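You operate a simulated robot arm through the tools that you are given. There is no shell and no other tool. Be economical: measure what you need, move in short steps, check, and stop when the job is done.

You run a simulated two-armed robot. Do the job below in one go: nothing can be reset, and whatever is moved stays where it is left.

## Task
Roll the bubbles out of both sections on the black board, then dust section 29.
Fine: use the yellow cloth; roller and cloth go back where they were. Set down upright: hand roller. What is to be rubbed or washed off counts as gone when no trace of it is left.

Only the result counts: the job must be done as asked and must still hold three seconds after the hand-in. Knocking over, shifting, dropping, spilling or breaking anything else fails it. Flat cloth is picked up by pressing the open fingertips on it (5 to 10 N) and closing them slowly along it; thin cloth reads only 2 to 8 mm in the jaws.

## Robot
Two 7-joint arms with three-finger grippers on one trunk, on a base that drives. Base frame: it is fixed to the floor where the robot stands at the start and does not move with it; the origin is under the middle of the robot, x ahead of it, y to its left, z up. Lengths are in mm, angles in degrees, forces in N, time in s.
The left shoulder is at the start at [28, 154, 1041], the right one opposite. With the tool pointing down near the work surface each hand reaches from about 100 to 360 mm from the robot's upright axis, wherever it stands, measured 20 degrees to its own side. Payload 2.69 kg a hand.
Tool frame (each hand has its own): the origin (TCP) lies between the finger pads and is the grasp point; the fingertips stand 29 mm ahead of it; z points along the fingers, y is the line along which they close. The gripper opens to 120 mm. The gripper's body begins 78 mm behind the TCP.
Orientation is that of the tool frame in the base frame, as [roll, pitch, yaw] about the fixed x, y, z axes, in that order (R = Rz(yaw) Ry(pitch) Rx(roll)). With the fingers straight down and closing along the base's y, the tool's x points along the base's -x, its y along +y and its z along -z.

## Interface
- The arms move only by the tool apply_moves. It takes "left_targets", "right_targets" or both (then of equal length, played together; a hand with none holds still); each is a list of rows, each a list of 3 entries, a list of its own where there are three numbers: the gripper command, from -1 (fully open) to 1 (shut), values between in proportion, then the shift along the tool's x, y, z in mm, then the turn, a rotation vector about the tool's x, y, z in degrees. In form: [[fingers, [x, y, z], [ax, ay, az]], ...]. A call has 1 to 10 rows; each row shifts and turns the commanded pose from where the row before left it, along the tool's axes as they then stand. Rows are played at 5 a second. More than 50 mm and 8.6 degrees between two rows, or a gripper value outside its range, and nothing of the call is played. A pose out of reach is approached as far as the arm can. The call stops where the force on the tool passes 90 N (or 10 N more than at its start, if that is more) or the arm is blocked; 0.2 s more then pass. Each finger halts on what it meets, pressing with about 45 N; the grip force reading is that of the motor and also rises with nothing between the fingers. The clock runs only during rows and for 0.2 s after the last one: add rows that do not move to give the fingers time. It gives the time, the measured TCP pose, the force on the tool (base axes), the opening and the grip force at its end, in the units of the frame above (readings bear some noise), with the torque about the TCP (base axes, N m) and any sound that the robot's microphone picked up.
- Cameras (640 x 400 px; columns grow to the right, rows downward): "scene" is now at [134.6, 45.6, 1230.9]; the picture's right is [0.44, -0.90, 0.00], its down [-0.28, -0.13, -0.95] and it looks along [0.86, 0.42, -0.31] (base axes); focal length 214 px, centre (320, 200). "left" rides on the left gripper at [63, 0, -104] in its tool frame; the picture's right is [0.00, 1.00, 0.00], its down [-0.83, 0.00, -0.56] and it looks along [-0.56, 0.00, 0.83] (tool axes); focal length 275 px, centre (320, 200). "right" rides on the right gripper at [63, 0, -104] in its tool frame; the picture's right is [0.01, 1.00, 0.00], its down [-0.83, 0.00, -0.56] and it looks along [-0.56, 0.00, 0.83] (tool axes); focal length 275 px, centre (320, 200). There is no depth. A picture from a camera that has moved, and an enlarged one, comes with that camera's place and axes in the base frame and with its lens. The place of the scene camera against the robot may be out by one fixed shift of up to 18 mm in any direction.
- snapshot(camera): a new picture of that camera. It takes no simulated time.
- slide_trunk(by): slides the trunk up (or, below 0, down) by that many mm; the arms and the scene camera ride with it, the base frame stays. It gives what a move gives, with no picture.
- roll_base(legs): drives the robot by 1 to 6 legs, each [ahead, left, turn to the left] in mm, mm and degrees, along the robot's own axes; the way and the turn of a leg run together, so that a leg with both is an arc; at most 1500 mm and 180 degrees a leg. The arms and the cameras ride along, it lands a little off, and it stops where it bumps. It gives what a move gives.
- turn_head(pan, tilt): turns the head with the scene camera to pan (to the left, within 80 degrees either way) and tilt (down, from -29 to 69), counted from straight ahead of the robot. It gives what a move gives.
- inspect(camera, box): a new picture of the part [left, top, right, bottom] of that camera's present view, enlarged. It takes no simulated time.
- sign_off(): hands the job in; it is judged then, once.

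Go step by step. Nothing tells you exact positions but the pictures and the camera data: compare them with the known pose of the tool, close in by small moves and look again before you grip or let go. The budget is 120 turns and 100 pictures, counting those below and the enlarged ones. Unless the task says otherwise, let go and move clear before handing in, and close with one line.

The tools are called after ">>>" by a JSON object that holds its "fn" and its "kwargs". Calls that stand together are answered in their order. apply_moves: Moves the arms, as the interface text tells. Its arguments: {"type":"object","properties":{"left_targets":{"type":"array"},"right_targets":{"type":"array"}},"required":[]} The other tools are called the same way: slide_trunk (by) slides the trunk up or down; roll_base (legs) drives the base; turn_head (pan, tilt) turns the head that bears the scene camera; snapshot (camera) takes a picture; inspect (camera, box) takes an enlarged picture of a part of a camera's view; sign_off () hands the job in.

At the start:

```text
t: 0.0
left_ee_pos: [309.7, 371.6, 1204.6]
left_tool_rot: [180.0, 0.1, -179.9]
left_force: [0.4, -0.8, -0.4]
left_ft_torque: [0.0, 0.0, 0.0]
left_gripper_width: 120.0
left_grasp_force: 0.1
right_ee_pos: [280.8, 2.8, 1172.5]
right_tool_rot: [-179.9, 0.0, 179.9]
right_force: [-0.3, -0.7, -1.0]
right_ft_torque: [0.0, 0.02, -0.02]
right_gripper_width: 120.0
right_grasp_force: 0.0
trunk travel left (down, up): [-404.0, 34.0]
robot x, y, heading: [1.8, 3.1, 0.4]
head pan, tilt: [26.0, 17.8]
```

scene: 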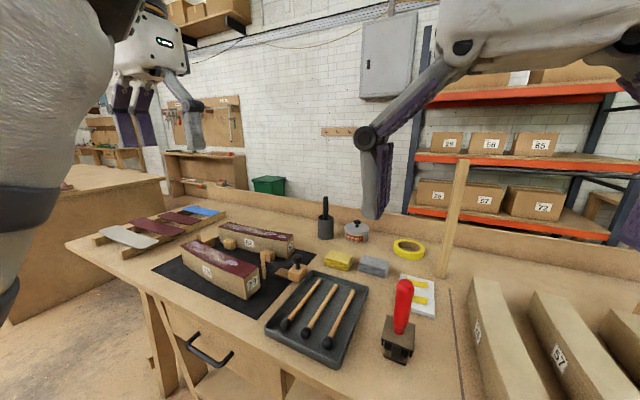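
right: 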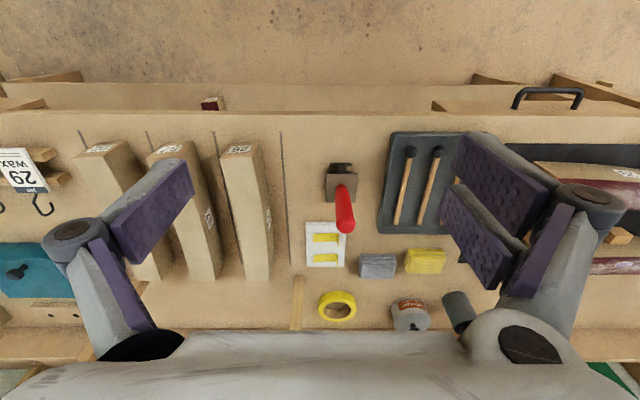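
left: 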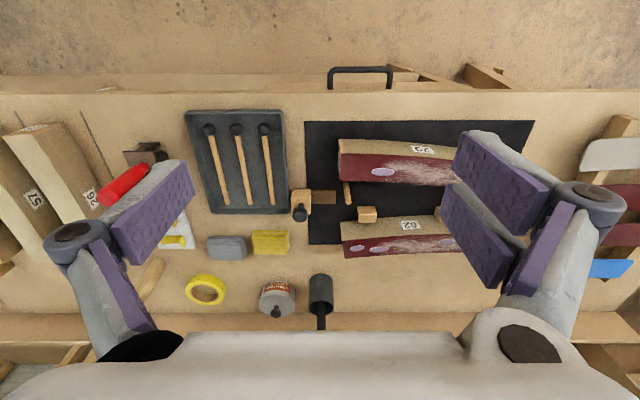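

I see a bench with a black board holding two ski-like sections (29 and 62?), a roller with a red handle, a yellow and a grey cloth. I'll look closer first.

>>> {"fn": "inspect", "kwargs": {"camera": "scene", "box": [140, 200, 320, 312]}}

>>> {"fn": "inspect", "kwargs": {"camera": "scene", "box": [290, 220, 470, 370]}}

>>> {"fn": "inspect", "kwargs": {"camera": "left", "box": [280, 90, 540, 270]}}

```text
3.56 times, centred on (230, 256) of scene
camera zoom: at [134.6, 45.6, 1230.9], right [0.44, -0.9, 0.0], down [-0.28, -0.13, -0.95], along [0.86, 0.42, -0.31], focal length 763 px, centre (640, 1)
```

zoom: 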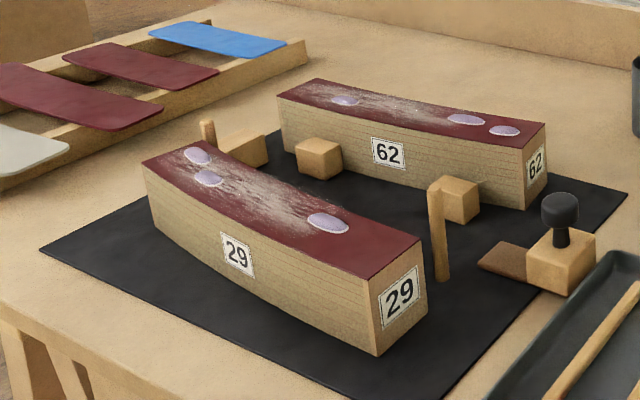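

```text
2.67 times, centred on (380, 295) of scene
camera zoom: at [134.6, 45.6, 1230.9], right [0.44, -0.9, 0.0], down [-0.28, -0.13, -0.95], along [0.86, 0.42, -0.31], focal length 572 px, centre (160, -53)
```

zoom: 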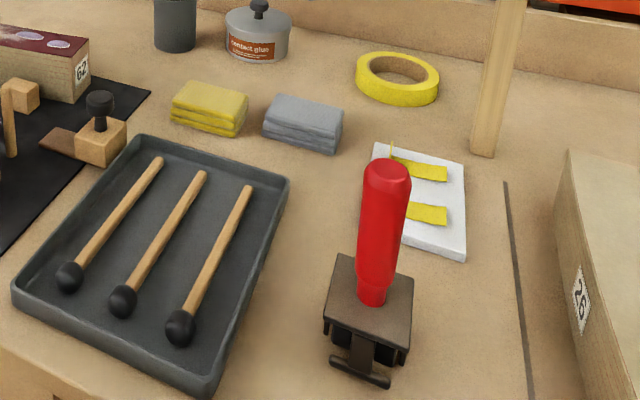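

```text
2.22 times, centred on (410, 180) of left
camera zoom: at [245.6, 372.1, 1308.0], right [0.0, 1.0, 0.0], down [0.83, 0.0, 0.56], along [0.56, 0.0, -0.83], focal length 612 px, centre (120, 244)
```

zoom: 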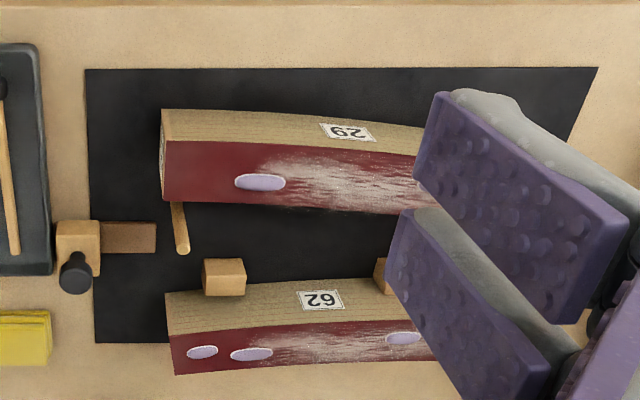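

Yellow cloth is around (665,255,850). I'll look at the roller and other items more closely before moving.

>>> {"fn": "inspect", "kwargs": {"camera": "right", "box": [290, 120, 490, 340]}}

>>> {"fn": "turn_head", "kwargs": {"pan": 26, "tilt": 40}}

>>> {"fn": "snapshot", "kwargs": {"camera": "scene"}}

```text
1.82 times, centred on (390, 230) of right
camera zoom: at [218.0, 2.3, 1275.2], right [-0.01, 1.0, 0.0], down [0.83, 0.0, 0.56], along [0.56, 0.0, -0.83], focal length 500 px, centre (193, 146)
```

zoom: 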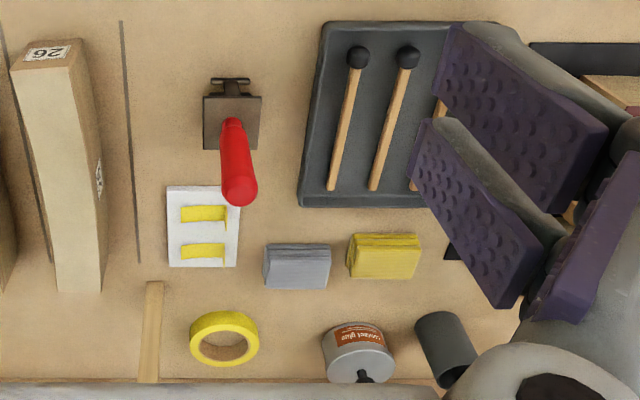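

```text
t: 0.9
left_ee_pos: [309.4, 372.5, 1205.5]
left_tool_rot: [-180.0, 0.0, -180.0]
left_force: [-0.2, 1.0, 0.3]
left_ft_torque: [0.01, 0.0, -0.01]
left_gripper_width: 120.0
left_grasp_force: 0.1
right_ee_pos: [284.2, 0.8, 1170.1]
right_tool_rot: [-179.9, 0.0, 179.8]
right_force: [49.7, -0.2, -36.2]
right_ft_torque: [0.37, 2.67, 0.48]
right_gripper_width: 120.0
right_grasp_force: 0.1
trunk travel left (down, up): [-404.0, 34.0]
robot x, y, heading: [2.7, -0.2, -0.1]
head pan, tilt: [26.0, 40.0]
```

```text
92 pictures are left
camera scene: at [132.1, 43.9, 1211.0], right [0.43, -0.9, 0.0], down [-0.45, -0.22, -0.87], along [0.78, 0.38, -0.5], focal length 214 px, centre (320, 200)
```

scene: 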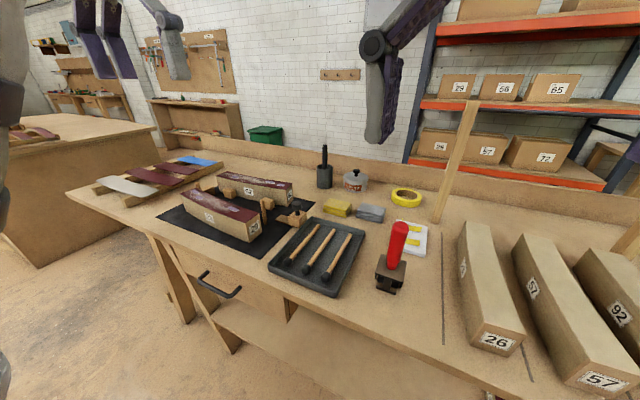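

The head pressed against the right arm (right force 50 N). I'll tilt the head back, then move the right hand away.

>>> {"fn": "turn_head", "kwargs": {"pan": 26, "tilt": 18}}

>>> {"fn": "apply_moves", "kwargs": {"right_targets": [[-1, [0, -40, 0], [0, 0, 0]], [-1, [0, -40, 0], [0, 0, 0]], [-1, [0, -40, 0], [0, 0, 0]], [-1, [0, -40, 0], [0, 0, 0]], [-1, [0, -40, 0], [0, 0, 0]]]}}

>>> {"fn": "turn_head", "kwargs": {"pan": 20, "tilt": 45}}

>>> {"fn": "snapshot", "kwargs": {"camera": "scene"}}

```text
t: 1.7
left_ee_pos: [309.8, 371.7, 1205.5]
left_tool_rot: [179.9, 0.0, -180.0]
left_force: [0.2, 0.7, -0.3]
left_ft_torque: [0.05, 0.01, -0.02]
left_gripper_width: 120.1
left_grasp_force: 0.0
right_ee_pos: [280.2, 3.1, 1173.5]
right_tool_rot: [-179.9, -0.1, -180.0]
right_force: [1.4, 0.0, -1.0]
right_ft_torque: [-0.04, -0.03, 0.0]
right_gripper_width: 119.9
right_grasp_force: 0.0
trunk travel left (down, up): [-404.0, 34.0]
robot x, y, heading: [1.0, -3.1, 0.0]
head pan, tilt: [26.0, 18.0]
```

```text
t: 2.9
left_ee_pos: [309.2, 371.5, 1204.7]
left_tool_rot: [179.9, 0.0, -179.9]
left_force: [-0.6, 0.3, -0.7]
left_ft_torque: [0.02, 0.02, 0.01]
left_gripper_width: 119.9
left_grasp_force: 0.0
right_ee_pos: [283.3, -196.5, 1168.3]
right_tool_rot: [180.0, 0.1, 180.0]
right_force: [0.4, -0.3, 0.0]
right_ft_torque: [0.04, 0.01, 0.0]
right_gripper_width: 120.1
right_grasp_force: 0.0
right hand out of reach, approached as far as the arm can: row 5
trunk travel left (down, up): [-404.0, 34.0]
robot x, y, heading: [-0.6, 2.3, -0.1]
head pan, tilt: [26.0, 18.0]
```

```text
t: 3.8
left_ee_pos: [310.0, 372.2, 1205.4]
left_tool_rot: [-180.0, 0.0, 180.0]
left_force: [0.2, -0.1, -1.0]
left_ft_torque: [-0.01, -0.05, 0.0]
left_gripper_width: 120.1
left_grasp_force: 0.1
right_ee_pos: [283.1, -194.6, 1168.3]
right_tool_rot: [179.9, 0.2, 179.9]
right_force: [-0.2, -0.1, -0.2]
right_ft_torque: [0.02, 0.0, 0.01]
right_gripper_width: 120.1
right_grasp_force: 0.0
trunk travel left (down, up): [-404.0, 34.0]
robot x, y, heading: [-1.7, -1.7, 0.2]
head pan, tilt: [20.0, 45.0]
```

```text
91 pictures are left
camera scene: at [129.0, 32.5, 1192.0], right [0.34, -0.94, 0.0], down [-0.64, -0.23, -0.74], along [0.69, 0.25, -0.68], focal length 214 px, centre (320, 200)
```

scene: 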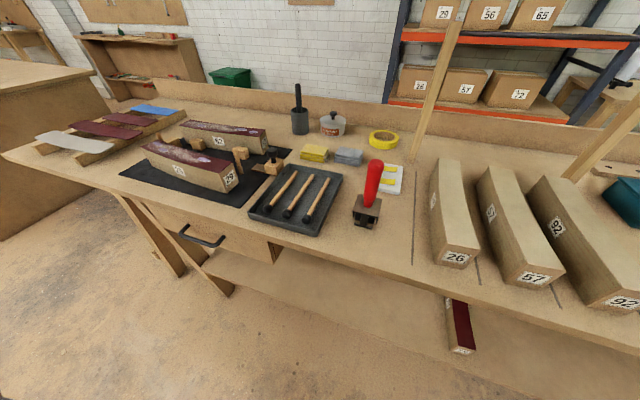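

The roller stands around (445,37), its handle rising to z≈1010; the sections lie at x≈460 (29) and x≈630 (62), y≈400–600. I'll drive closer to bring the roller within the left hand's reach.

>>> {"fn": "roll_base", "kwargs": {"legs": [[140, -70, 0]]}}

>>> {"fn": "snapshot", "kwargs": {"camera": "scene"}}

>>> {"fn": "snapshot", "kwargs": {"camera": "left"}}

```text
t: 5.2
left_ee_pos: [449.4, 301.5, 1205.3]
left_tool_rot: [179.9, 0.0, -179.9]
left_force: [0.2, 0.1, 0.2]
left_ft_torque: [0.01, 0.0, 0.01]
left_gripper_width: 120.0
left_grasp_force: 0.0
right_ee_pos: [424.4, -265.3, 1167.3]
right_tool_rot: [179.8, 0.2, -179.9]
right_force: [0.0, 0.0, 0.1]
right_ft_torque: [-0.01, -0.01, 0.0]
right_gripper_width: 120.1
right_grasp_force: 0.1
trunk travel left (down, up): [-404.0, 34.0]
robot x, y, heading: [140.6, -70.2, -0.1]
head pan, tilt: [20.0, 45.0]
```

```text
90 pictures are left
camera scene: at [269.6, -38.3, 1192.0], right [0.33, -0.94, 0.0], down [-0.64, -0.23, -0.73], along [0.69, 0.25, -0.68], focal length 214 px, centre (320, 200)
```

scene: 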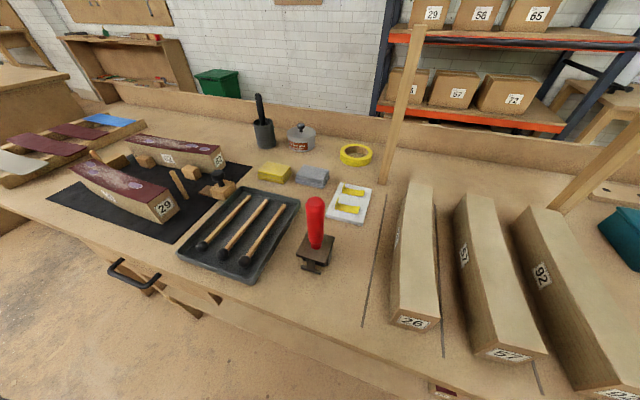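

```text
89 pictures are left
camera left: at [385.8, 301.6, 1308.0], right [0.0, 1.0, 0.0], down [0.83, 0.0, 0.56], along [0.56, 0.0, -0.83], focal length 275 px, centre (320, 200)
```

left: 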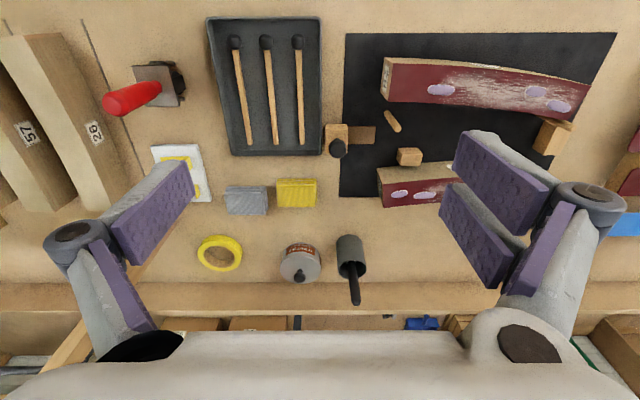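

Odometry looks accurate. Zoom on the roller from here and from the scene camera.

>>> {"fn": "inspect", "kwargs": {"camera": "left", "box": [90, 45, 210, 120]}}

>>> {"fn": "inspect", "kwargs": {"camera": "scene", "box": [270, 190, 366, 280]}}

>>> {"fn": "inspect", "kwargs": {"camera": "left", "box": [330, 30, 620, 220]}}

```text
5.33 times, centred on (150, 82) of left
camera zoom: at [385.8, 301.6, 1308.0], right [0.0, 1.0, 0.0], down [0.83, 0.0, 0.56], along [0.56, 0.0, -0.83], focal length 1468 px, centre (1227, 827)
```

zoom: 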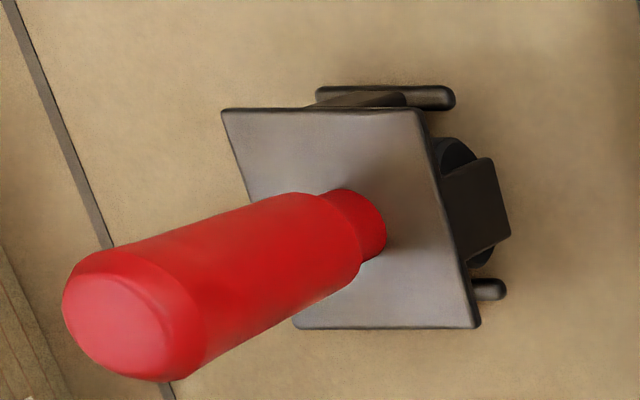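

```text
4.44 times, centred on (318, 235) of scene
camera zoom: at [269.6, -38.3, 1192.0], right [0.33, -0.94, 0.0], down [-0.64, -0.23, -0.73], along [0.69, 0.25, -0.68], focal length 953 px, centre (329, 44)
```

zoom: 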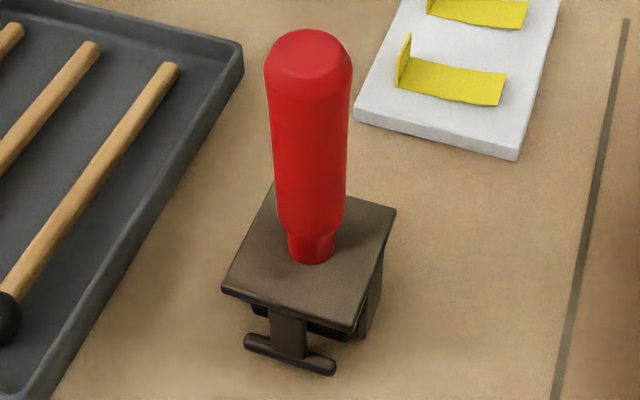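

```text
2.11 times, centred on (475, 125) of left
camera zoom: at [385.8, 301.6, 1308.0], right [0.0, 1.0, 0.0], down [0.83, 0.0, 0.56], along [0.56, 0.0, -0.83], focal length 580 px, centre (-6, 358)
```

zoom: 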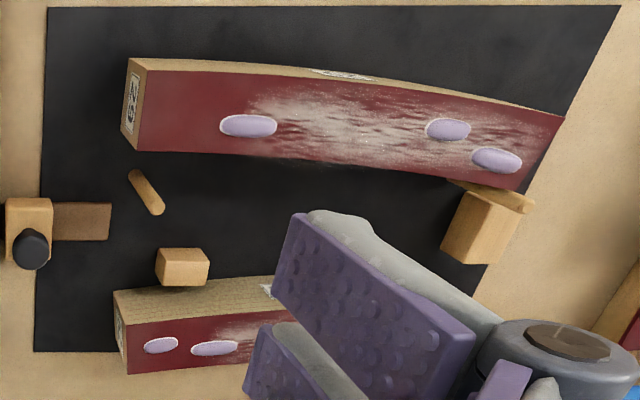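

Triangulating with the left camera: table z≈800, section tops z≈875 (29 at x≈444–492, 62 at x≈610–658), roller handle at (480,41) from z 838 to 954, yellow cloth at (700,252). I need to get close to the bench, so I check the clearance in front of the base.

>>> {"fn": "turn_head", "kwargs": {"pan": 0, "tilt": 69}}

>>> {"fn": "snapshot", "kwargs": {"camera": "scene"}}

```text
t: 6.1
left_ee_pos: [449.0, 302.2, 1204.9]
left_tool_rot: [180.0, 0.1, -179.9]
left_force: [0.0, 0.2, -0.5]
left_ft_torque: [-0.02, 0.0, 0.02]
left_gripper_width: 119.7
left_grasp_force: 0.1
right_ee_pos: [422.3, -265.2, 1168.1]
right_tool_rot: [179.9, 0.1, -179.9]
right_force: [-0.3, -0.8, 0.8]
right_ft_torque: [0.01, -0.02, 0.04]
right_gripper_width: 119.9
right_grasp_force: 0.1
trunk travel left (down, up): [-404.0, 34.0]
robot x, y, heading: [141.7, -73.1, 0.2]
head pan, tilt: [0.0, 68.8]
```

```text
85 pictures are left
camera scene: at [246.6, -65.6, 1159.9], right [0.0, -1.0, 0.0], down [-0.93, 0.0, -0.36], along [0.36, 0.0, -0.93], focal length 214 px, centre (320, 200)
```

scene: 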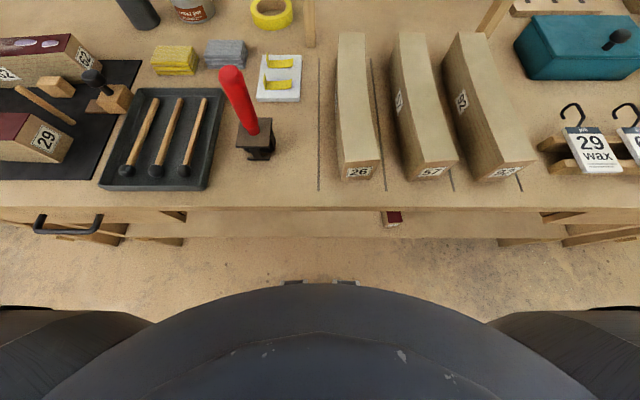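

The robot's front reaches about 100 mm ahead of its axis, and the bench edge is at x≈360. I'll drive 100 ahead and see, then try a bit more.

>>> {"fn": "roll_base", "kwargs": {"legs": [[100, 0, 0]]}}

>>> {"fn": "snapshot", "kwargs": {"camera": "scene"}}

```text
t: 7.3
left_ee_pos: [548.0, 301.6, 1205.5]
left_tool_rot: [-179.9, -0.1, -180.0]
left_force: [1.3, -0.3, -0.3]
left_ft_torque: [0.0, 0.0, -0.01]
left_gripper_width: 120.2
left_grasp_force: 0.1
right_ee_pos: [521.9, -265.0, 1168.5]
right_tool_rot: [179.9, 0.0, -179.8]
right_force: [-0.1, -0.1, 0.4]
right_ft_torque: [-0.03, 0.07, 0.0]
right_gripper_width: 120.0
right_grasp_force: 0.0
trunk travel left (down, up): [-404.0, 34.0]
robot x, y, heading: [239.3, -67.4, 0.1]
head pan, tilt: [0.0, 68.8]
```

```text
84 pictures are left
camera scene: at [346.6, -65.4, 1159.8], right [0.0, -1.0, 0.0], down [-0.93, 0.0, -0.36], along [0.36, 0.0, -0.93], focal length 214 px, centre (320, 200)
```

scene: 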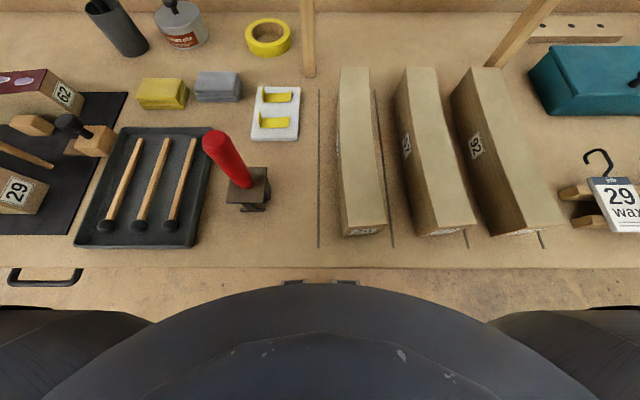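

No bump yet. I try a bit further ahead.

>>> {"fn": "roll_base", "kwargs": {"legs": [[40, 0, 0]]}}

```text
t: 8.2
left_ee_pos: [588.9, 303.5, 1204.0]
left_tool_rot: [179.9, 0.0, -179.8]
left_force: [1.3, -0.5, -1.0]
left_ft_torque: [-0.02, 0.08, 0.03]
left_gripper_width: 120.0
left_grasp_force: 0.1
right_ee_pos: [563.1, -264.4, 1167.8]
right_tool_rot: [179.8, -0.1, -179.8]
right_force: [0.3, 0.4, -0.7]
right_ft_torque: [0.01, 0.06, 0.01]
right_gripper_width: 120.3
right_grasp_force: 0.1
trunk travel left (down, up): [-404.0, 34.0]
robot x, y, heading: [275.0, -69.0, 0.0]
head pan, tilt: [0.0, 68.8]
```

No bump; robot at x≈278. Now I bring the left hand over the roller, staying high.

>>> {"fn": "apply_moves", "kwargs": {"left_targets": [[-1, [18, -43, 15], [0, 0, 0]], [-1, [18, -43, 15], [0, 0, 0]], [-1, [18, -44, 15], [0, 0, 0]], [-1, [18, -44, 15], [0, 0, 0]], [-1, [18, -44, 15], [0, 0, 0]], [-1, [18, -44, 15], [0, 0, 0]], [-1, [0, 0, 0], [0, 0, 0]]]}}

>>> {"fn": "snapshot", "kwargs": {"camera": "left"}}

>>> {"fn": "snapshot", "kwargs": {"camera": "scene"}}

```text
t: 9.8
left_ee_pos: [587.4, 241.9, 1200.0]
left_tool_rot: [180.0, 0.1, -179.9]
left_force: [0.6, -0.2, 0.6]
left_ft_torque: [-0.05, 0.01, -0.02]
left_gripper_width: 120.3
left_grasp_force: 0.1
left hand out of reach, approached as far as the arm can: row 2, 3, 4, 5, 6
right_ee_pos: [561.9, -265.6, 1168.2]
right_tool_rot: [179.9, 0.0, -179.7]
right_force: [0.0, 0.3, 0.0]
right_ft_torque: [0.02, 0.0, 0.01]
right_gripper_width: 120.1
right_grasp_force: 0.1
trunk travel left (down, up): [-404.0, 34.0]
robot x, y, heading: [278.3, -71.7, -0.0]
head pan, tilt: [0.0, 68.8]
```

```text
83 pictures are left
camera left: at [523.5, 240.9, 1302.5], right [0.0, 1.0, 0.0], down [0.83, 0.0, 0.56], along [0.56, 0.0, -0.83], focal length 275 px, centre (320, 200)
```

left: 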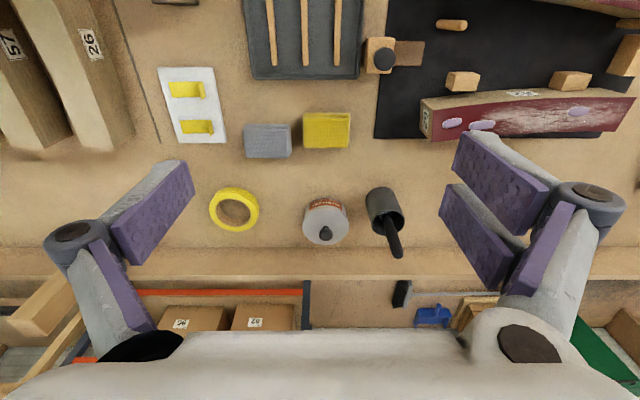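

```text
82 pictures are left
camera scene: at [385.8, -65.4, 1159.8], right [0.0, -1.0, 0.0], down [-0.93, 0.0, -0.36], along [0.36, 0.0, -0.93], focal length 214 px, centre (320, 200)
```

scene: 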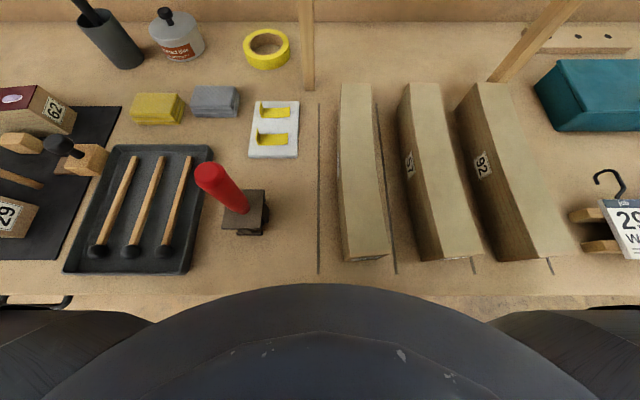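

The left hand stalled at a reach limit up high. I'll check how the commanded pose behaves with a small move.

>>> {"fn": "apply_moves", "kwargs": {"left_targets": [[-1, [20, 0, 0], [0, 0, 0]], [-1, [20, 0, 0], [0, 0, 0]]]}}

```text
t: 10.3
left_ee_pos: [561.1, 259.0, 1202.5]
left_tool_rot: [180.0, 0.1, -179.9]
left_force: [0.1, 0.0, -1.3]
left_ft_torque: [-0.04, -0.01, -0.03]
left_gripper_width: 120.0
left_grasp_force: 0.2
left hand out of reach, approached as far as the arm can: row 1, 2
right_ee_pos: [562.0, -264.9, 1168.3]
right_tool_rot: [179.9, 0.0, -179.8]
right_force: [-1.0, -0.2, 0.0]
right_ft_torque: [0.01, 0.0, -0.02]
right_gripper_width: 120.1
right_grasp_force: 0.2
trunk travel left (down, up): [-404.0, 34.0]
robot x, y, heading: [277.2, -69.2, 0.4]
head pan, tilt: [0.0, 68.8]
```

The arm has an inner limit when high, so I lower first, then move in.

>>> {"fn": "apply_moves", "kwargs": {"left_targets": [[-1, [0, 0, 40], [0, 0, 0]], [-1, [0, 0, 40], [0, 0, 0]], [-1, [0, 0, 40], [0, 0, 0]], [-1, [20, -40, 10], [0, 0, 0]], [-1, [20, -40, 0], [0, 0, 0]], [-1, [20, -40, 0], [0, 0, 0]], [-1, [20, -40, 0], [0, 0, 0]], [-1, [10, -40, 0], [0, 0, 0]], [-1, [0, 0, 0], [0, 0, 0]]]}}

>>> {"fn": "snapshot", "kwargs": {"camera": "left"}}

```text
t: 12.3
left_ee_pos: [598.3, 274.3, 1101.2]
left_tool_rot: [-179.8, -0.1, -179.8]
left_force: [0.0, -0.3, 0.0]
left_ft_torque: [-0.04, 0.03, -0.02]
left_gripper_width: 120.0
left_grasp_force: 0.2
left hand out of reach, approached as far as the arm can: row 1, 2, 3, 4, 5, 6, 7, 8
right_ee_pos: [562.2, -264.8, 1167.6]
right_tool_rot: [-180.0, 0.0, -179.8]
right_force: [0.6, -0.5, -0.2]
right_ft_torque: [0.02, -0.02, 0.0]
right_gripper_width: 120.0
right_grasp_force: 0.1
trunk travel left (down, up): [-404.0, 34.0]
robot x, y, heading: [279.1, -70.8, 0.1]
head pan, tilt: [0.0, 68.8]
```

```text
81 pictures are left
camera left: at [534.9, 275.0, 1204.1], right [0.0, 1.0, 0.0], down [0.83, 0.0, 0.56], along [0.56, 0.0, -0.83], focal length 275 px, centre (320, 200)
```

left: 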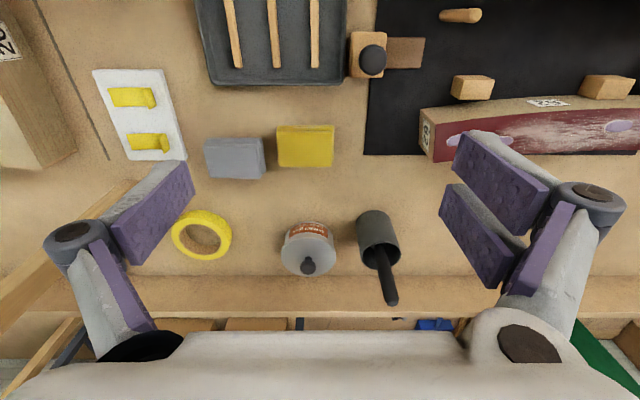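

The stall looks like a wrist-yaw limit rather than distance. I'll turn the hand clockwise (about +tool z) and see if that opens up the inward motion.

>>> {"fn": "apply_moves", "kwargs": {"left_targets": [[-1, [0, 0, 0], [0, 0, 8]], [-1, [0, 0, 0], [0, 0, 8]], [-1, [0, 0, 0], [0, 0, 8]], [-1, [0, 0, 0], [0, 0, 8]], [-1, [0, 0, 0], [0, 0, 8]]]}}

>>> {"fn": "apply_moves", "kwargs": {"left_targets": [[-1, [0, -20, 0], [0, 0, 0]], [-1, [0, -20, 0], [0, 0, 0]], [-1, [0, -20, 0], [0, 0, 0]]]}}

```text
t: 13.6
left_ee_pos: [599.3, 278.0, 1100.1]
left_tool_rot: [179.9, 0.0, 140.0]
left_force: [-0.4, -0.1, -0.3]
left_ft_torque: [-0.02, -0.03, 0.02]
left_gripper_width: 119.9
left_grasp_force: 0.2
right_ee_pos: [563.3, -265.5, 1168.2]
right_tool_rot: [179.8, 0.2, -179.8]
right_force: [-0.6, 0.6, -0.5]
right_ft_torque: [0.04, -0.02, 0.03]
right_gripper_width: 120.0
right_grasp_force: 0.0
trunk travel left (down, up): [-404.0, 34.0]
robot x, y, heading: [278.4, -67.1, 0.4]
head pan, tilt: [0.0, 68.8]
```

```text
t: 14.3
left_ee_pos: [592.4, 278.4, 1109.1]
left_tool_rot: [-180.0, 0.1, 140.0]
left_force: [0.1, 0.5, 0.3]
left_ft_torque: [0.04, 0.01, -0.01]
left_gripper_width: 120.1
left_grasp_force: 0.0
left hand out of reach, approached as far as the arm can: row 1, 2, 3
right_ee_pos: [563.1, -266.0, 1168.9]
right_tool_rot: [179.8, 0.1, -179.8]
right_force: [-0.6, -0.5, -0.2]
right_ft_torque: [0.02, 0.04, -0.06]
right_gripper_width: 120.0
right_grasp_force: 0.1
trunk travel left (down, up): [-404.0, 34.0]
robot x, y, heading: [281.4, -69.9, 0.2]
head pan, tilt: [0.0, 68.8]
```

Still blocked; I want to see the arm's posture. I'll look at the left arm with the head.

>>> {"fn": "turn_head", "kwargs": {"pan": 60, "tilt": 10}}

>>> {"fn": "snapshot", "kwargs": {"camera": "scene"}}

```text
t: 15.7
left_ee_pos: [593.3, 277.3, 1108.5]
left_tool_rot: [179.9, -0.1, 140.1]
left_force: [-0.6, 0.0, 0.1]
left_ft_torque: [0.01, 0.0, 0.01]
left_gripper_width: 120.1
left_grasp_force: 0.0
right_ee_pos: [563.3, -265.2, 1167.7]
right_tool_rot: [179.9, 0.0, -179.7]
right_force: [0.3, -0.6, -0.1]
right_ft_torque: [-0.01, 0.03, 0.03]
right_gripper_width: 120.1
right_grasp_force: 0.1
trunk travel left (down, up): [-404.0, 34.0]
robot x, y, heading: [281.7, -66.9, 0.2]
head pan, tilt: [60.0, 10.0]
```

```text
80 pictures are left
camera scene: at [379.3, 13.3, 1243.5], right [0.85, -0.53, 0.0], down [-0.09, -0.15, -0.98], along [0.52, 0.83, -0.17], focal length 214 px, centre (320, 200)
```

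scene: 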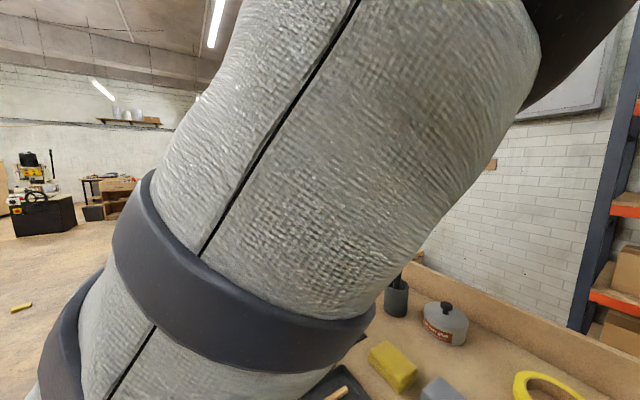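

The forearm rises from a low elbow beside the head; there's an unreachable hollow between here and the inner workspace. I'll go round it: farther out ahead, then inward.

>>> {"fn": "apply_moves", "kwargs": {"left_targets": [[-1, [0, 0, 0], [0, 0, -8]], [-1, [0, 0, 0], [0, 0, -8]], [-1, [0, 0, 0], [0, 0, -8]], [-1, [0, 0, 0], [0, 0, -8]], [-1, [0, 0, 0], [0, 0, -8]], [-1, [-40, 0, -20], [0, 0, 0]], [-1, [-40, 0, -20], [0, 0, 0]], [-1, [-30, -30, 0], [0, 0, 0]], [-1, [-10, -40, 0], [0, 0, 0]], [-1, [0, -40, 0], [0, 0, 0]]]}}

```text
t: 17.9
left_ee_pos: [712.1, 166.8, 1149.4]
left_tool_rot: [179.9, 0.1, -179.7]
left_force: [0.0, -1.2, 1.0]
left_ft_torque: [0.03, 0.02, -0.03]
left_gripper_width: 120.4
left_grasp_force: 0.1
right_ee_pos: [562.5, -265.1, 1168.6]
right_tool_rot: [179.9, 0.0, -179.8]
right_force: [-0.5, -0.3, -0.4]
right_ft_torque: [0.01, 0.01, -0.01]
right_gripper_width: 119.9
right_grasp_force: 0.0
trunk travel left (down, up): [-404.0, 34.0]
robot x, y, heading: [281.0, -69.4, 0.2]
head pan, tilt: [60.0, 10.0]
```

That worked. Now I back the robot off to x≈160 so the roller is comfortably in front of the left hand, and swing inward.

>>> {"fn": "roll_base", "kwargs": {"legs": [[-120, 0, 0]]}}

>>> {"fn": "turn_head", "kwargs": {"pan": 0, "tilt": 15}}

>>> {"fn": "apply_moves", "kwargs": {"left_targets": [[-1, [0, -40, 20], [0, 0, 0]], [-1, [0, -40, 20], [0, 0, 0]], [-1, [10, -40, 10], [0, 0, 0]], [-1, [40, -5, 0], [0, 0, 0]], [-1, [40, 0, 0], [0, 0, 0]], [-1, [20, 0, 0], [0, 0, 0]]]}}

>>> {"fn": "snapshot", "kwargs": {"camera": "left"}}

```text
t: 19.1
left_ee_pos: [588.0, 167.6, 1149.8]
left_tool_rot: [-180.0, 0.1, -179.8]
left_force: [-0.5, -0.6, -0.8]
left_ft_torque: [0.01, -0.03, -0.02]
left_gripper_width: 120.2
left_grasp_force: 0.1
right_ee_pos: [439.0, -265.1, 1167.8]
right_tool_rot: [179.9, 0.0, -179.8]
right_force: [0.3, -0.2, 0.3]
right_ft_torque: [0.01, -0.02, 0.0]
right_gripper_width: 119.9
right_grasp_force: 0.1
trunk travel left (down, up): [-404.0, 34.0]
robot x, y, heading: [157.1, -69.5, -0.0]
head pan, tilt: [60.0, 10.0]
```

```text
t: 20.4
left_ee_pos: [588.8, 167.2, 1148.2]
left_tool_rot: [-180.0, 0.1, -179.8]
left_force: [-0.6, -0.2, -0.4]
left_ft_torque: [0.01, 0.0, -0.03]
left_gripper_width: 120.0
left_grasp_force: 0.0
right_ee_pos: [439.9, -266.0, 1167.8]
right_tool_rot: [179.8, 0.1, -179.9]
right_force: [0.3, 0.6, 0.2]
right_ft_torque: [-0.01, 0.02, 0.03]
right_gripper_width: 119.9
right_grasp_force: 0.0
trunk travel left (down, up): [-404.0, 34.0]
robot x, y, heading: [154.1, -71.6, -0.1]
head pan, tilt: [0.0, 15.0]
```

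```text
t: 21.8
left_ee_pos: [592.3, 48.2, 1117.1]
left_tool_rot: [-179.8, -0.1, -179.9]
left_force: [0.0, 0.3, -0.6]
left_ft_torque: [0.0, -0.01, -0.01]
left_gripper_width: 120.1
left_grasp_force: 0.0
left hand out of reach, approached as far as the arm can: row 3, 4, 5, 6
right_ee_pos: [439.3, -265.2, 1168.0]
right_tool_rot: [179.9, 0.1, -179.8]
right_force: [-0.1, 0.7, -0.2]
right_ft_torque: [-0.01, -0.01, 0.01]
right_gripper_width: 120.1
right_grasp_force: 0.0
trunk travel left (down, up): [-404.0, 34.0]
robot x, y, heading: [157.5, -72.6, -0.0]
head pan, tilt: [0.0, 15.0]
```

```text
79 pictures are left
camera left: at [528.7, 47.5, 1219.6], right [0.0, 1.0, 0.0], down [0.83, 0.0, 0.55], along [0.55, 0.0, -0.83], focal length 275 px, centre (320, 200)
```

left: 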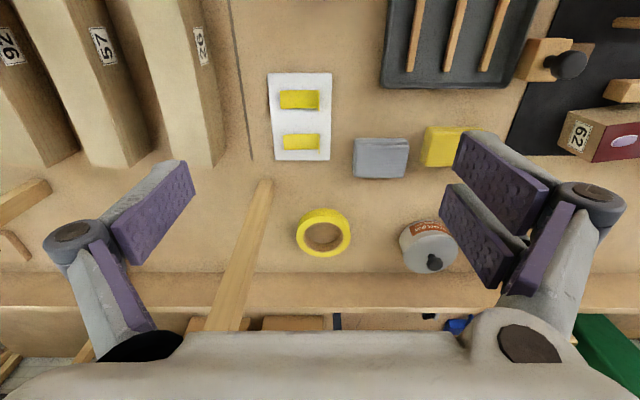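

The inner limit grows as the hand goes lower relative to the shoulder, so either reach farther from the robot or lower the trunk. I probe how far out and low the hand can go here.

>>> {"fn": "apply_moves", "kwargs": {"left_targets": [[-1, [-20, 0, 40], [0, 0, 0]], [-1, [-20, 0, 40], [0, 0, 0]], [-1, [-20, 0, 40], [0, 0, 0]], [-1, [-10, 0, 40], [0, 0, 0]]]}}

```text
t: 22.8
left_ee_pos: [666.2, 46.9, 955.9]
left_tool_rot: [179.9, 0.1, -179.9]
left_force: [-0.2, 0.3, -0.3]
left_ft_torque: [-0.01, 0.02, 0.0]
left_gripper_width: 119.8
left_grasp_force: 0.0
right_ee_pos: [440.0, -265.8, 1168.8]
right_tool_rot: [180.0, 0.1, -179.9]
right_force: [-0.2, -0.1, 1.0]
right_ft_torque: [-0.02, 0.03, -0.01]
right_gripper_width: 120.0
right_grasp_force: 0.0
trunk travel left (down, up): [-404.0, 34.0]
robot x, y, heading: [157.9, -68.9, 0.0]
head pan, tilt: [0.0, 15.0]
```

Good: 510 mm ahead at z 956 is reachable. Check the limits at this height, inward.

>>> {"fn": "apply_moves", "kwargs": {"left_targets": [[-1, [30, 0, 0], [0, 0, 0]], [-1, [30, 0, 0], [0, 0, 0]], [-1, [0, 0, 0], [0, 0, 0]]]}}

>>> {"fn": "apply_moves", "kwargs": {"left_targets": [[-1, [-40, 0, 10], [0, 0, 0]], [-1, [-40, 0, 15], [0, 0, 0]], [-1, [-20, 0, 15], [0, 0, 0]], [-1, [0, 0, 0], [0, 0, 0]]]}}

```text
t: 23.6
left_ee_pos: [603.9, 46.0, 956.9]
left_tool_rot: [-180.0, 0.2, -179.9]
left_force: [0.0, 0.6, -0.3]
left_ft_torque: [-0.02, 0.02, 0.0]
left_gripper_width: 120.2
left_grasp_force: 0.1
right_ee_pos: [439.7, -265.2, 1168.2]
right_tool_rot: [179.9, 0.2, -179.8]
right_force: [-0.1, 0.1, 0.6]
right_ft_torque: [0.03, 0.0, 0.0]
right_gripper_width: 119.9
right_grasp_force: 0.0
trunk travel left (down, up): [-404.0, 34.0]
robot x, y, heading: [156.4, -67.4, 0.1]
head pan, tilt: [0.0, 15.0]
```

```text
t: 24.6
left_ee_pos: [703.6, 47.6, 917.3]
left_tool_rot: [-180.0, 0.1, -179.7]
left_force: [0.7, 0.3, 0.5]
left_ft_torque: [-0.03, -0.04, -0.02]
left_gripper_width: 120.2
left_grasp_force: 0.1
right_ee_pos: [440.3, -264.7, 1168.8]
right_tool_rot: [179.9, 0.1, -179.7]
right_force: [-0.2, 0.0, -0.3]
right_ft_torque: [-0.01, 0.03, 0.04]
right_gripper_width: 120.1
right_grasp_force: 0.1
trunk travel left (down, up): [-404.0, 34.0]
robot x, y, heading: [155.3, -70.4, 0.3]
head pan, tilt: [0.0, 15.0]
```

Reach at low height is 450–550 mm ahead with the trunk as is. So raise, drive back about 155, and line up on the roller.

>>> {"fn": "apply_moves", "kwargs": {"left_targets": [[-1, [0, 0, -40], [0, 0, 0]], [-1, [0, 0, -40], [0, 0, 0]], [-1, [0, 0, -40], [0, 0, 0]]]}}

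>>> {"fn": "roll_base", "kwargs": {"legs": [[-145, 0, 0]]}}

>>> {"fn": "apply_moves", "kwargs": {"left_targets": [[-1, [0, 0, 0], [0, 0, 8.5]], [-1, [0, 0, 0], [0, 0, 8.5]], [-1, [0, 0, 0], [0, 0, 8.5]], [-1, [0, 0, 0], [0, 0, 8.5]], [-1, [0, 0, 0], [0, 0, 8.5]], [-1, [0, 0, 0], [0, 0, 8.5]], [-1, [0, 0, 0], [0, 0, 8.5]], [-1, [0, 0, 0], [0, 0, 8.5]], [-1, [0, 0, 0], [0, 0, 8.5]], [-1, [0, 0, 0], [0, 0, 8.5]]]}}

>>> {"fn": "snapshot", "kwargs": {"camera": "left"}}

```text
t: 25.4
left_ee_pos: [693.6, 53.6, 1036.6]
left_tool_rot: [-180.0, -0.1, -179.8]
left_force: [0.0, 0.2, 0.6]
left_ft_torque: [0.01, -0.08, 0.0]
left_gripper_width: 119.8
left_grasp_force: 0.0
left hand out of reach, approached as far as the arm can: row 3
right_ee_pos: [438.6, -264.7, 1169.3]
right_tool_rot: [179.9, 0.1, -179.7]
right_force: [0.3, -0.5, -0.6]
right_ft_torque: [-0.03, -0.02, 0.01]
right_gripper_width: 120.1
right_grasp_force: 0.0
trunk travel left (down, up): [-404.0, 34.0]
robot x, y, heading: [155.7, -71.2, 0.1]
head pan, tilt: [0.0, 15.0]
```

```text
t: 26.7
left_ee_pos: [551.7, 55.1, 1036.5]
left_tool_rot: [179.9, 0.0, -179.8]
left_force: [-0.8, 0.3, 0.0]
left_ft_torque: [-0.02, -0.03, -0.02]
left_gripper_width: 120.1
left_grasp_force: 0.0
right_ee_pos: [295.8, -266.7, 1167.2]
right_tool_rot: [179.9, 0.1, -179.8]
right_force: [-1.5, 0.3, 0.4]
right_ft_torque: [0.01, -0.04, 0.02]
right_gripper_width: 119.9
right_grasp_force: 0.0
trunk travel left (down, up): [-404.0, 34.0]
robot x, y, heading: [13.7, -70.0, -0.1]
head pan, tilt: [0.0, 15.0]
```

```text
t: 28.9
left_ee_pos: [553.1, 54.1, 1036.4]
left_tool_rot: [179.7, -0.1, 95.1]
left_force: [0.5, 0.3, -0.1]
left_ft_torque: [0.01, 0.03, 0.02]
left_gripper_width: 120.2
left_grasp_force: 0.0
right_ee_pos: [297.8, -265.9, 1168.3]
right_tool_rot: [180.0, 0.1, -179.7]
right_force: [-0.1, -0.1, 0.2]
right_ft_torque: [-0.01, -0.01, 0.02]
right_gripper_width: 119.7
right_grasp_force: 0.1
trunk travel left (down, up): [-404.0, 34.0]
robot x, y, heading: [12.3, -72.1, 0.0]
head pan, tilt: [0.0, 15.0]
```

```text
78 pictures are left
camera left: at [546.8, 116.8, 1138.9], right [1.0, 0.08, 0.0], down [0.07, -0.83, 0.56], along [0.05, -0.55, -0.83], focal length 275 px, centre (320, 200)
```

left: 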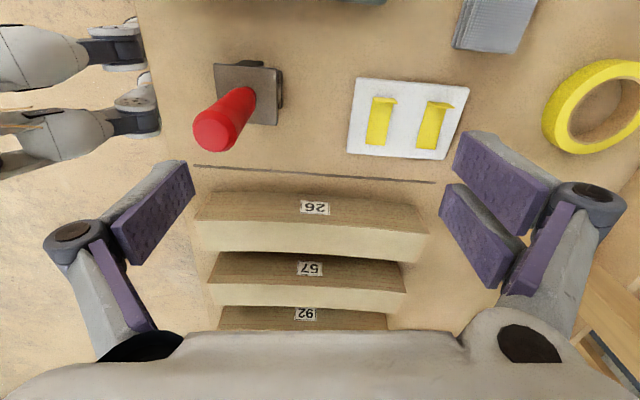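

Handle centre at ≈(477,44). Align the yaw to 90° and move over it, then look.

>>> {"fn": "apply_moves", "kwargs": {"left_targets": [[-1, [0, 0, 0], [0, 0, 5.1]], [-1, [-5, -38, 0], [0, 0, 0]], [-1, [-5, -38, 0], [0, 0, 0]], [-1, [0, 0, 0], [0, 0, 0]]]}}

>>> {"fn": "snapshot", "kwargs": {"camera": "left"}}

```text
t: 29.9
left_ee_pos: [477.2, 43.5, 1036.0]
left_tool_rot: [179.8, 0.0, 90.1]
left_force: [-0.3, -0.4, -0.4]
left_ft_torque: [-0.02, -0.01, -0.02]
left_gripper_width: 120.0
left_grasp_force: 0.1
right_ee_pos: [297.3, -264.2, 1168.3]
right_tool_rot: [179.9, 0.2, -179.9]
right_force: [0.1, 0.2, 0.7]
right_ft_torque: [0.01, 0.0, 0.02]
right_gripper_width: 120.2
right_grasp_force: 0.0
trunk travel left (down, up): [-404.0, 34.0]
robot x, y, heading: [12.3, -69.9, 0.3]
head pan, tilt: [0.0, 15.0]
```

```text
77 pictures are left
camera left: at [476.6, 106.8, 1139.0], right [1.0, 0.0, 0.0], down [0.0, -0.83, 0.56], along [0.0, -0.56, -0.83], focal length 275 px, centre (320, 200)
```

left: 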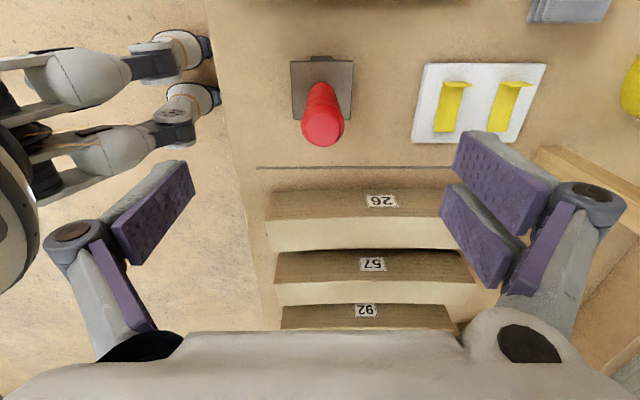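

Aligned on the handle. Descend to TCP z≈905 and close gently.

>>> {"fn": "apply_moves", "kwargs": {"left_targets": [[-1, [-1, 1, 40], [0, 0, 0]], [-1, [0, 0, 40], [0, 0, 0]], [-1, [0, 0, 30], [0, 0, 0]], [-1, [0, 0, 21], [0, 0, 0]], [-0.2, [0, 0, 0], [0, 0, 0]], [0.3, [0, 0, 0], [0, 0, 0]], [1, [0, 0, 0], [0, 0, 0]], [1, [0, 0, 0], [0, 0, 0]], [1, [0, 0, 0], [0, 0, 0]]]}}

>>> {"fn": "snapshot", "kwargs": {"camera": "left"}}

```text
t: 31.9
left_ee_pos: [477.6, 43.0, 903.5]
left_tool_rot: [179.9, 0.0, 90.1]
left_force: [-0.4, 0.7, -0.9]
left_ft_torque: [-0.03, 0.06, 0.02]
left_gripper_width: 27.5
left_grasp_force: 45.6
right_ee_pos: [297.1, -265.0, 1167.5]
right_tool_rot: [179.9, 0.1, -179.8]
right_force: [0.0, 0.9, -1.1]
right_ft_torque: [0.03, -0.03, 0.02]
right_gripper_width: 120.0
right_grasp_force: 0.1
trunk travel left (down, up): [-404.0, 34.0]
robot x, y, heading: [13.8, -70.0, 0.4]
head pan, tilt: [0.0, 15.0]
```

```text
76 pictures are left
camera left: at [476.3, 106.3, 1006.4], right [1.0, 0.0, 0.0], down [0.0, -0.83, 0.56], along [0.0, -0.56, -0.83], focal length 275 px, centre (320, 200)
```

left: 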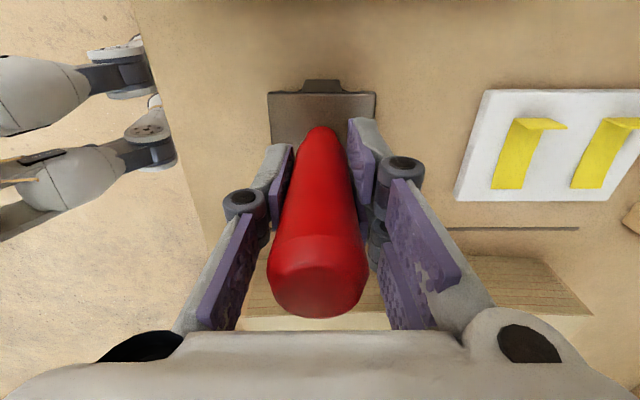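

Roller gripped (27.5 mm) at TCP (477.5, 43.0, 903.5), yaw 90.1. Lift it and drive left to section 29.

>>> {"fn": "apply_moves", "kwargs": {"left_targets": [[1, [0, 0, -15], [0, 0, 0]], [1, [0, 0, -38], [0, 0, 0]], [1, [0, 0, -40], [0, 0, 0]], [1, [0, 0, -40], [0, 0, 0]], [1, [0, 0, 0], [0, 0, 0]]]}}

>>> {"fn": "roll_base", "kwargs": {"legs": [[0, 450, 0]]}}

>>> {"fn": "turn_head", "kwargs": {"pan": 25, "tilt": 35}}

>>> {"fn": "snapshot", "kwargs": {"camera": "scene"}}

>>> {"fn": "snapshot", "kwargs": {"camera": "left"}}

```text
t: 33.1
left_ee_pos: [478.2, 41.7, 1038.3]
left_tool_rot: [179.9, 0.0, 90.1]
left_force: [0.4, -0.2, -3.4]
left_ft_torque: [0.0, 0.01, 0.03]
left_gripper_width: 27.2
left_grasp_force: 45.0
right_ee_pos: [298.0, -265.2, 1169.0]
right_tool_rot: [179.9, 0.2, -179.8]
right_force: [0.4, 0.8, 0.1]
right_ft_torque: [0.03, 0.01, 0.02]
right_gripper_width: 120.1
right_grasp_force: 0.1
trunk travel left (down, up): [-404.0, 34.0]
robot x, y, heading: [13.0, -69.5, 0.4]
head pan, tilt: [0.0, 15.0]
```

```text
t: 37.1
left_ee_pos: [477.9, 488.7, 1037.5]
left_tool_rot: [179.8, 0.0, 90.3]
left_force: [-0.6, 0.0, -2.7]
left_ft_torque: [-0.01, -0.03, -0.01]
left_gripper_width: 27.3
left_grasp_force: 45.0
right_ee_pos: [295.5, 181.5, 1167.9]
right_tool_rot: [179.9, 0.1, -179.7]
right_force: [-0.3, 0.9, 0.5]
right_ft_torque: [-0.04, 0.02, -0.03]
right_gripper_width: 120.1
right_grasp_force: 0.1
trunk travel left (down, up): [-404.0, 34.0]
robot x, y, heading: [12.9, 376.9, 0.3]
head pan, tilt: [0.0, 15.0]
```

```text
t: 38.0
left_ee_pos: [477.0, 489.8, 1036.7]
left_tool_rot: [179.9, 0.0, 90.2]
left_force: [-0.1, 0.5, -2.6]
left_ft_torque: [0.0, -0.01, 0.0]
left_gripper_width: 27.4
left_grasp_force: 44.9
right_ee_pos: [296.0, 180.4, 1167.4]
right_tool_rot: [179.9, 0.1, -179.7]
right_force: [0.5, 0.0, -0.5]
right_ft_torque: [-0.01, -0.04, 0.0]
right_gripper_width: 120.3
right_grasp_force: 0.1
trunk travel left (down, up): [-404.0, 34.0]
robot x, y, heading: [16.6, 375.1, 0.5]
head pan, tilt: [25.0, 35.0]
```

```text
75 pictures are left
camera scene: at [142.8, 417.3, 1203.5], right [0.43, -0.9, 0.0], down [-0.52, -0.24, -0.82], along [0.74, 0.35, -0.57], focal length 214 px, centre (320, 200)
```

scene: 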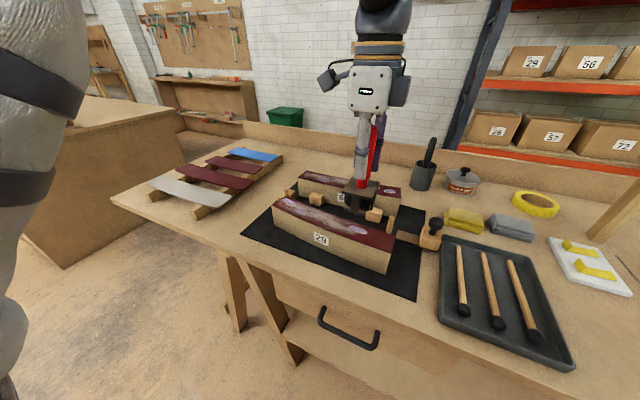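

```text
74 pictures are left
camera left: at [475.2, 552.1, 1140.2], right [1.0, 0.0, 0.0], down [0.0, -0.83, 0.56], along [0.0, -0.56, -0.83], focal length 275 px, centre (320, 200)
```

left: 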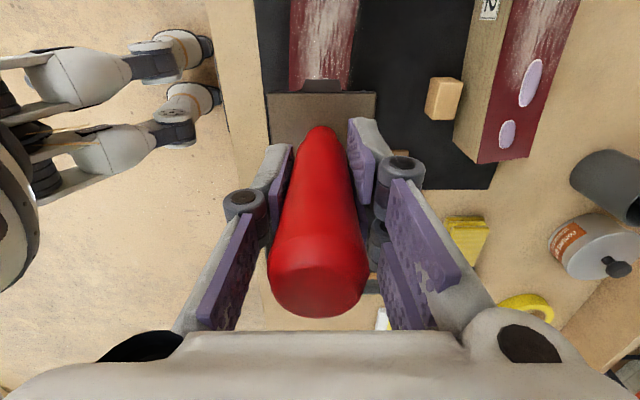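

Turn the hand back to yaw 180 so the roller rolls along the section, and shift to the near end.

>>> {"fn": "apply_moves", "kwargs": {"left_targets": [[1, [0, 0, 0], [0, 0, -8.5]], [1, [0, 0, 0], [0, 0, -8.5]], [1, [0, 0, 0], [0, 0, -8.5]], [1, [0, 0, 0], [0, 0, -8.5]], [1, [0, 0, 0], [0, 0, -8.5]], [1, [0, 0, 0], [0, 0, -8.5]], [1, [0, 0, 0], [0, 0, -8.5]], [1, [0, 0, 0], [0, 0, -8.5]], [1, [0, 0, 0], [0, 0, -8.5]], [1, [0, 0, 0], [0, 0, -8.5]]]}}

>>> {"fn": "apply_moves", "kwargs": {"left_targets": [[1, [0, 0, 0], [0, 0, -5]], [1, [0, 0, 0], [0, 0, 0]]]}}

>>> {"fn": "snapshot", "kwargs": {"camera": "left"}}

>>> {"fn": "inspect", "kwargs": {"camera": "scene", "box": [230, 120, 450, 300]}}

```text
t: 40.2
left_ee_pos: [476.5, 489.1, 1037.3]
left_tool_rot: [-180.0, 0.1, 175.4]
left_force: [0.3, 0.5, -3.9]
left_ft_torque: [-0.03, -0.02, 0.0]
left_gripper_width: 27.3
left_grasp_force: 44.6
right_ee_pos: [295.9, 180.8, 1168.2]
right_tool_rot: [179.8, 0.2, -179.7]
right_force: [-0.7, -0.3, 0.0]
right_ft_torque: [-0.03, -0.04, -0.02]
right_gripper_width: 119.7
right_grasp_force: 0.2
trunk travel left (down, up): [-404.0, 34.0]
robot x, y, heading: [10.0, 372.8, 0.2]
head pan, tilt: [25.0, 35.0]
```

```text
t: 40.8
left_ee_pos: [475.3, 489.4, 1037.3]
left_tool_rot: [-180.0, 0.1, -179.7]
left_force: [-0.6, 0.0, -2.6]
left_ft_torque: [0.01, -0.02, 0.03]
left_gripper_width: 27.1
left_grasp_force: 45.1
right_ee_pos: [296.4, 179.6, 1169.4]
right_tool_rot: [179.9, 0.1, -179.7]
right_force: [-0.5, -0.9, -0.9]
right_ft_torque: [-0.01, -0.02, 0.0]
right_gripper_width: 120.0
right_grasp_force: 0.1
trunk travel left (down, up): [-404.0, 34.0]
robot x, y, heading: [12.1, 373.6, 0.2]
head pan, tilt: [25.0, 35.0]
```

```text
73 pictures are left
camera left: at [412.3, 489.2, 1140.1], right [0.0, 1.0, 0.0], down [0.83, 0.0, 0.56], along [0.56, 0.0, -0.83], focal length 275 px, centre (320, 200)
```

left: 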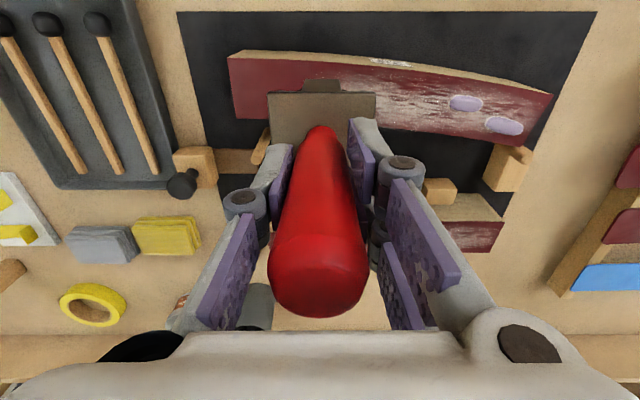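

```text
2.22 times, centred on (340, 210) of scene
camera zoom: at [142.7, 417.4, 1203.5], right [0.43, -0.9, 0.0], down [-0.52, -0.24, -0.82], along [0.74, 0.35, -0.57], focal length 477 px, centre (276, 178)
```

zoom: 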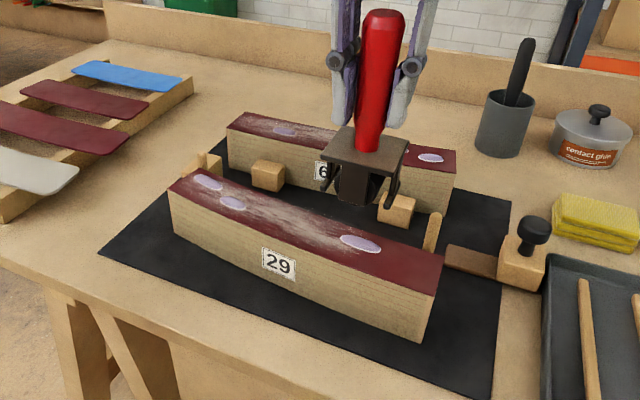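

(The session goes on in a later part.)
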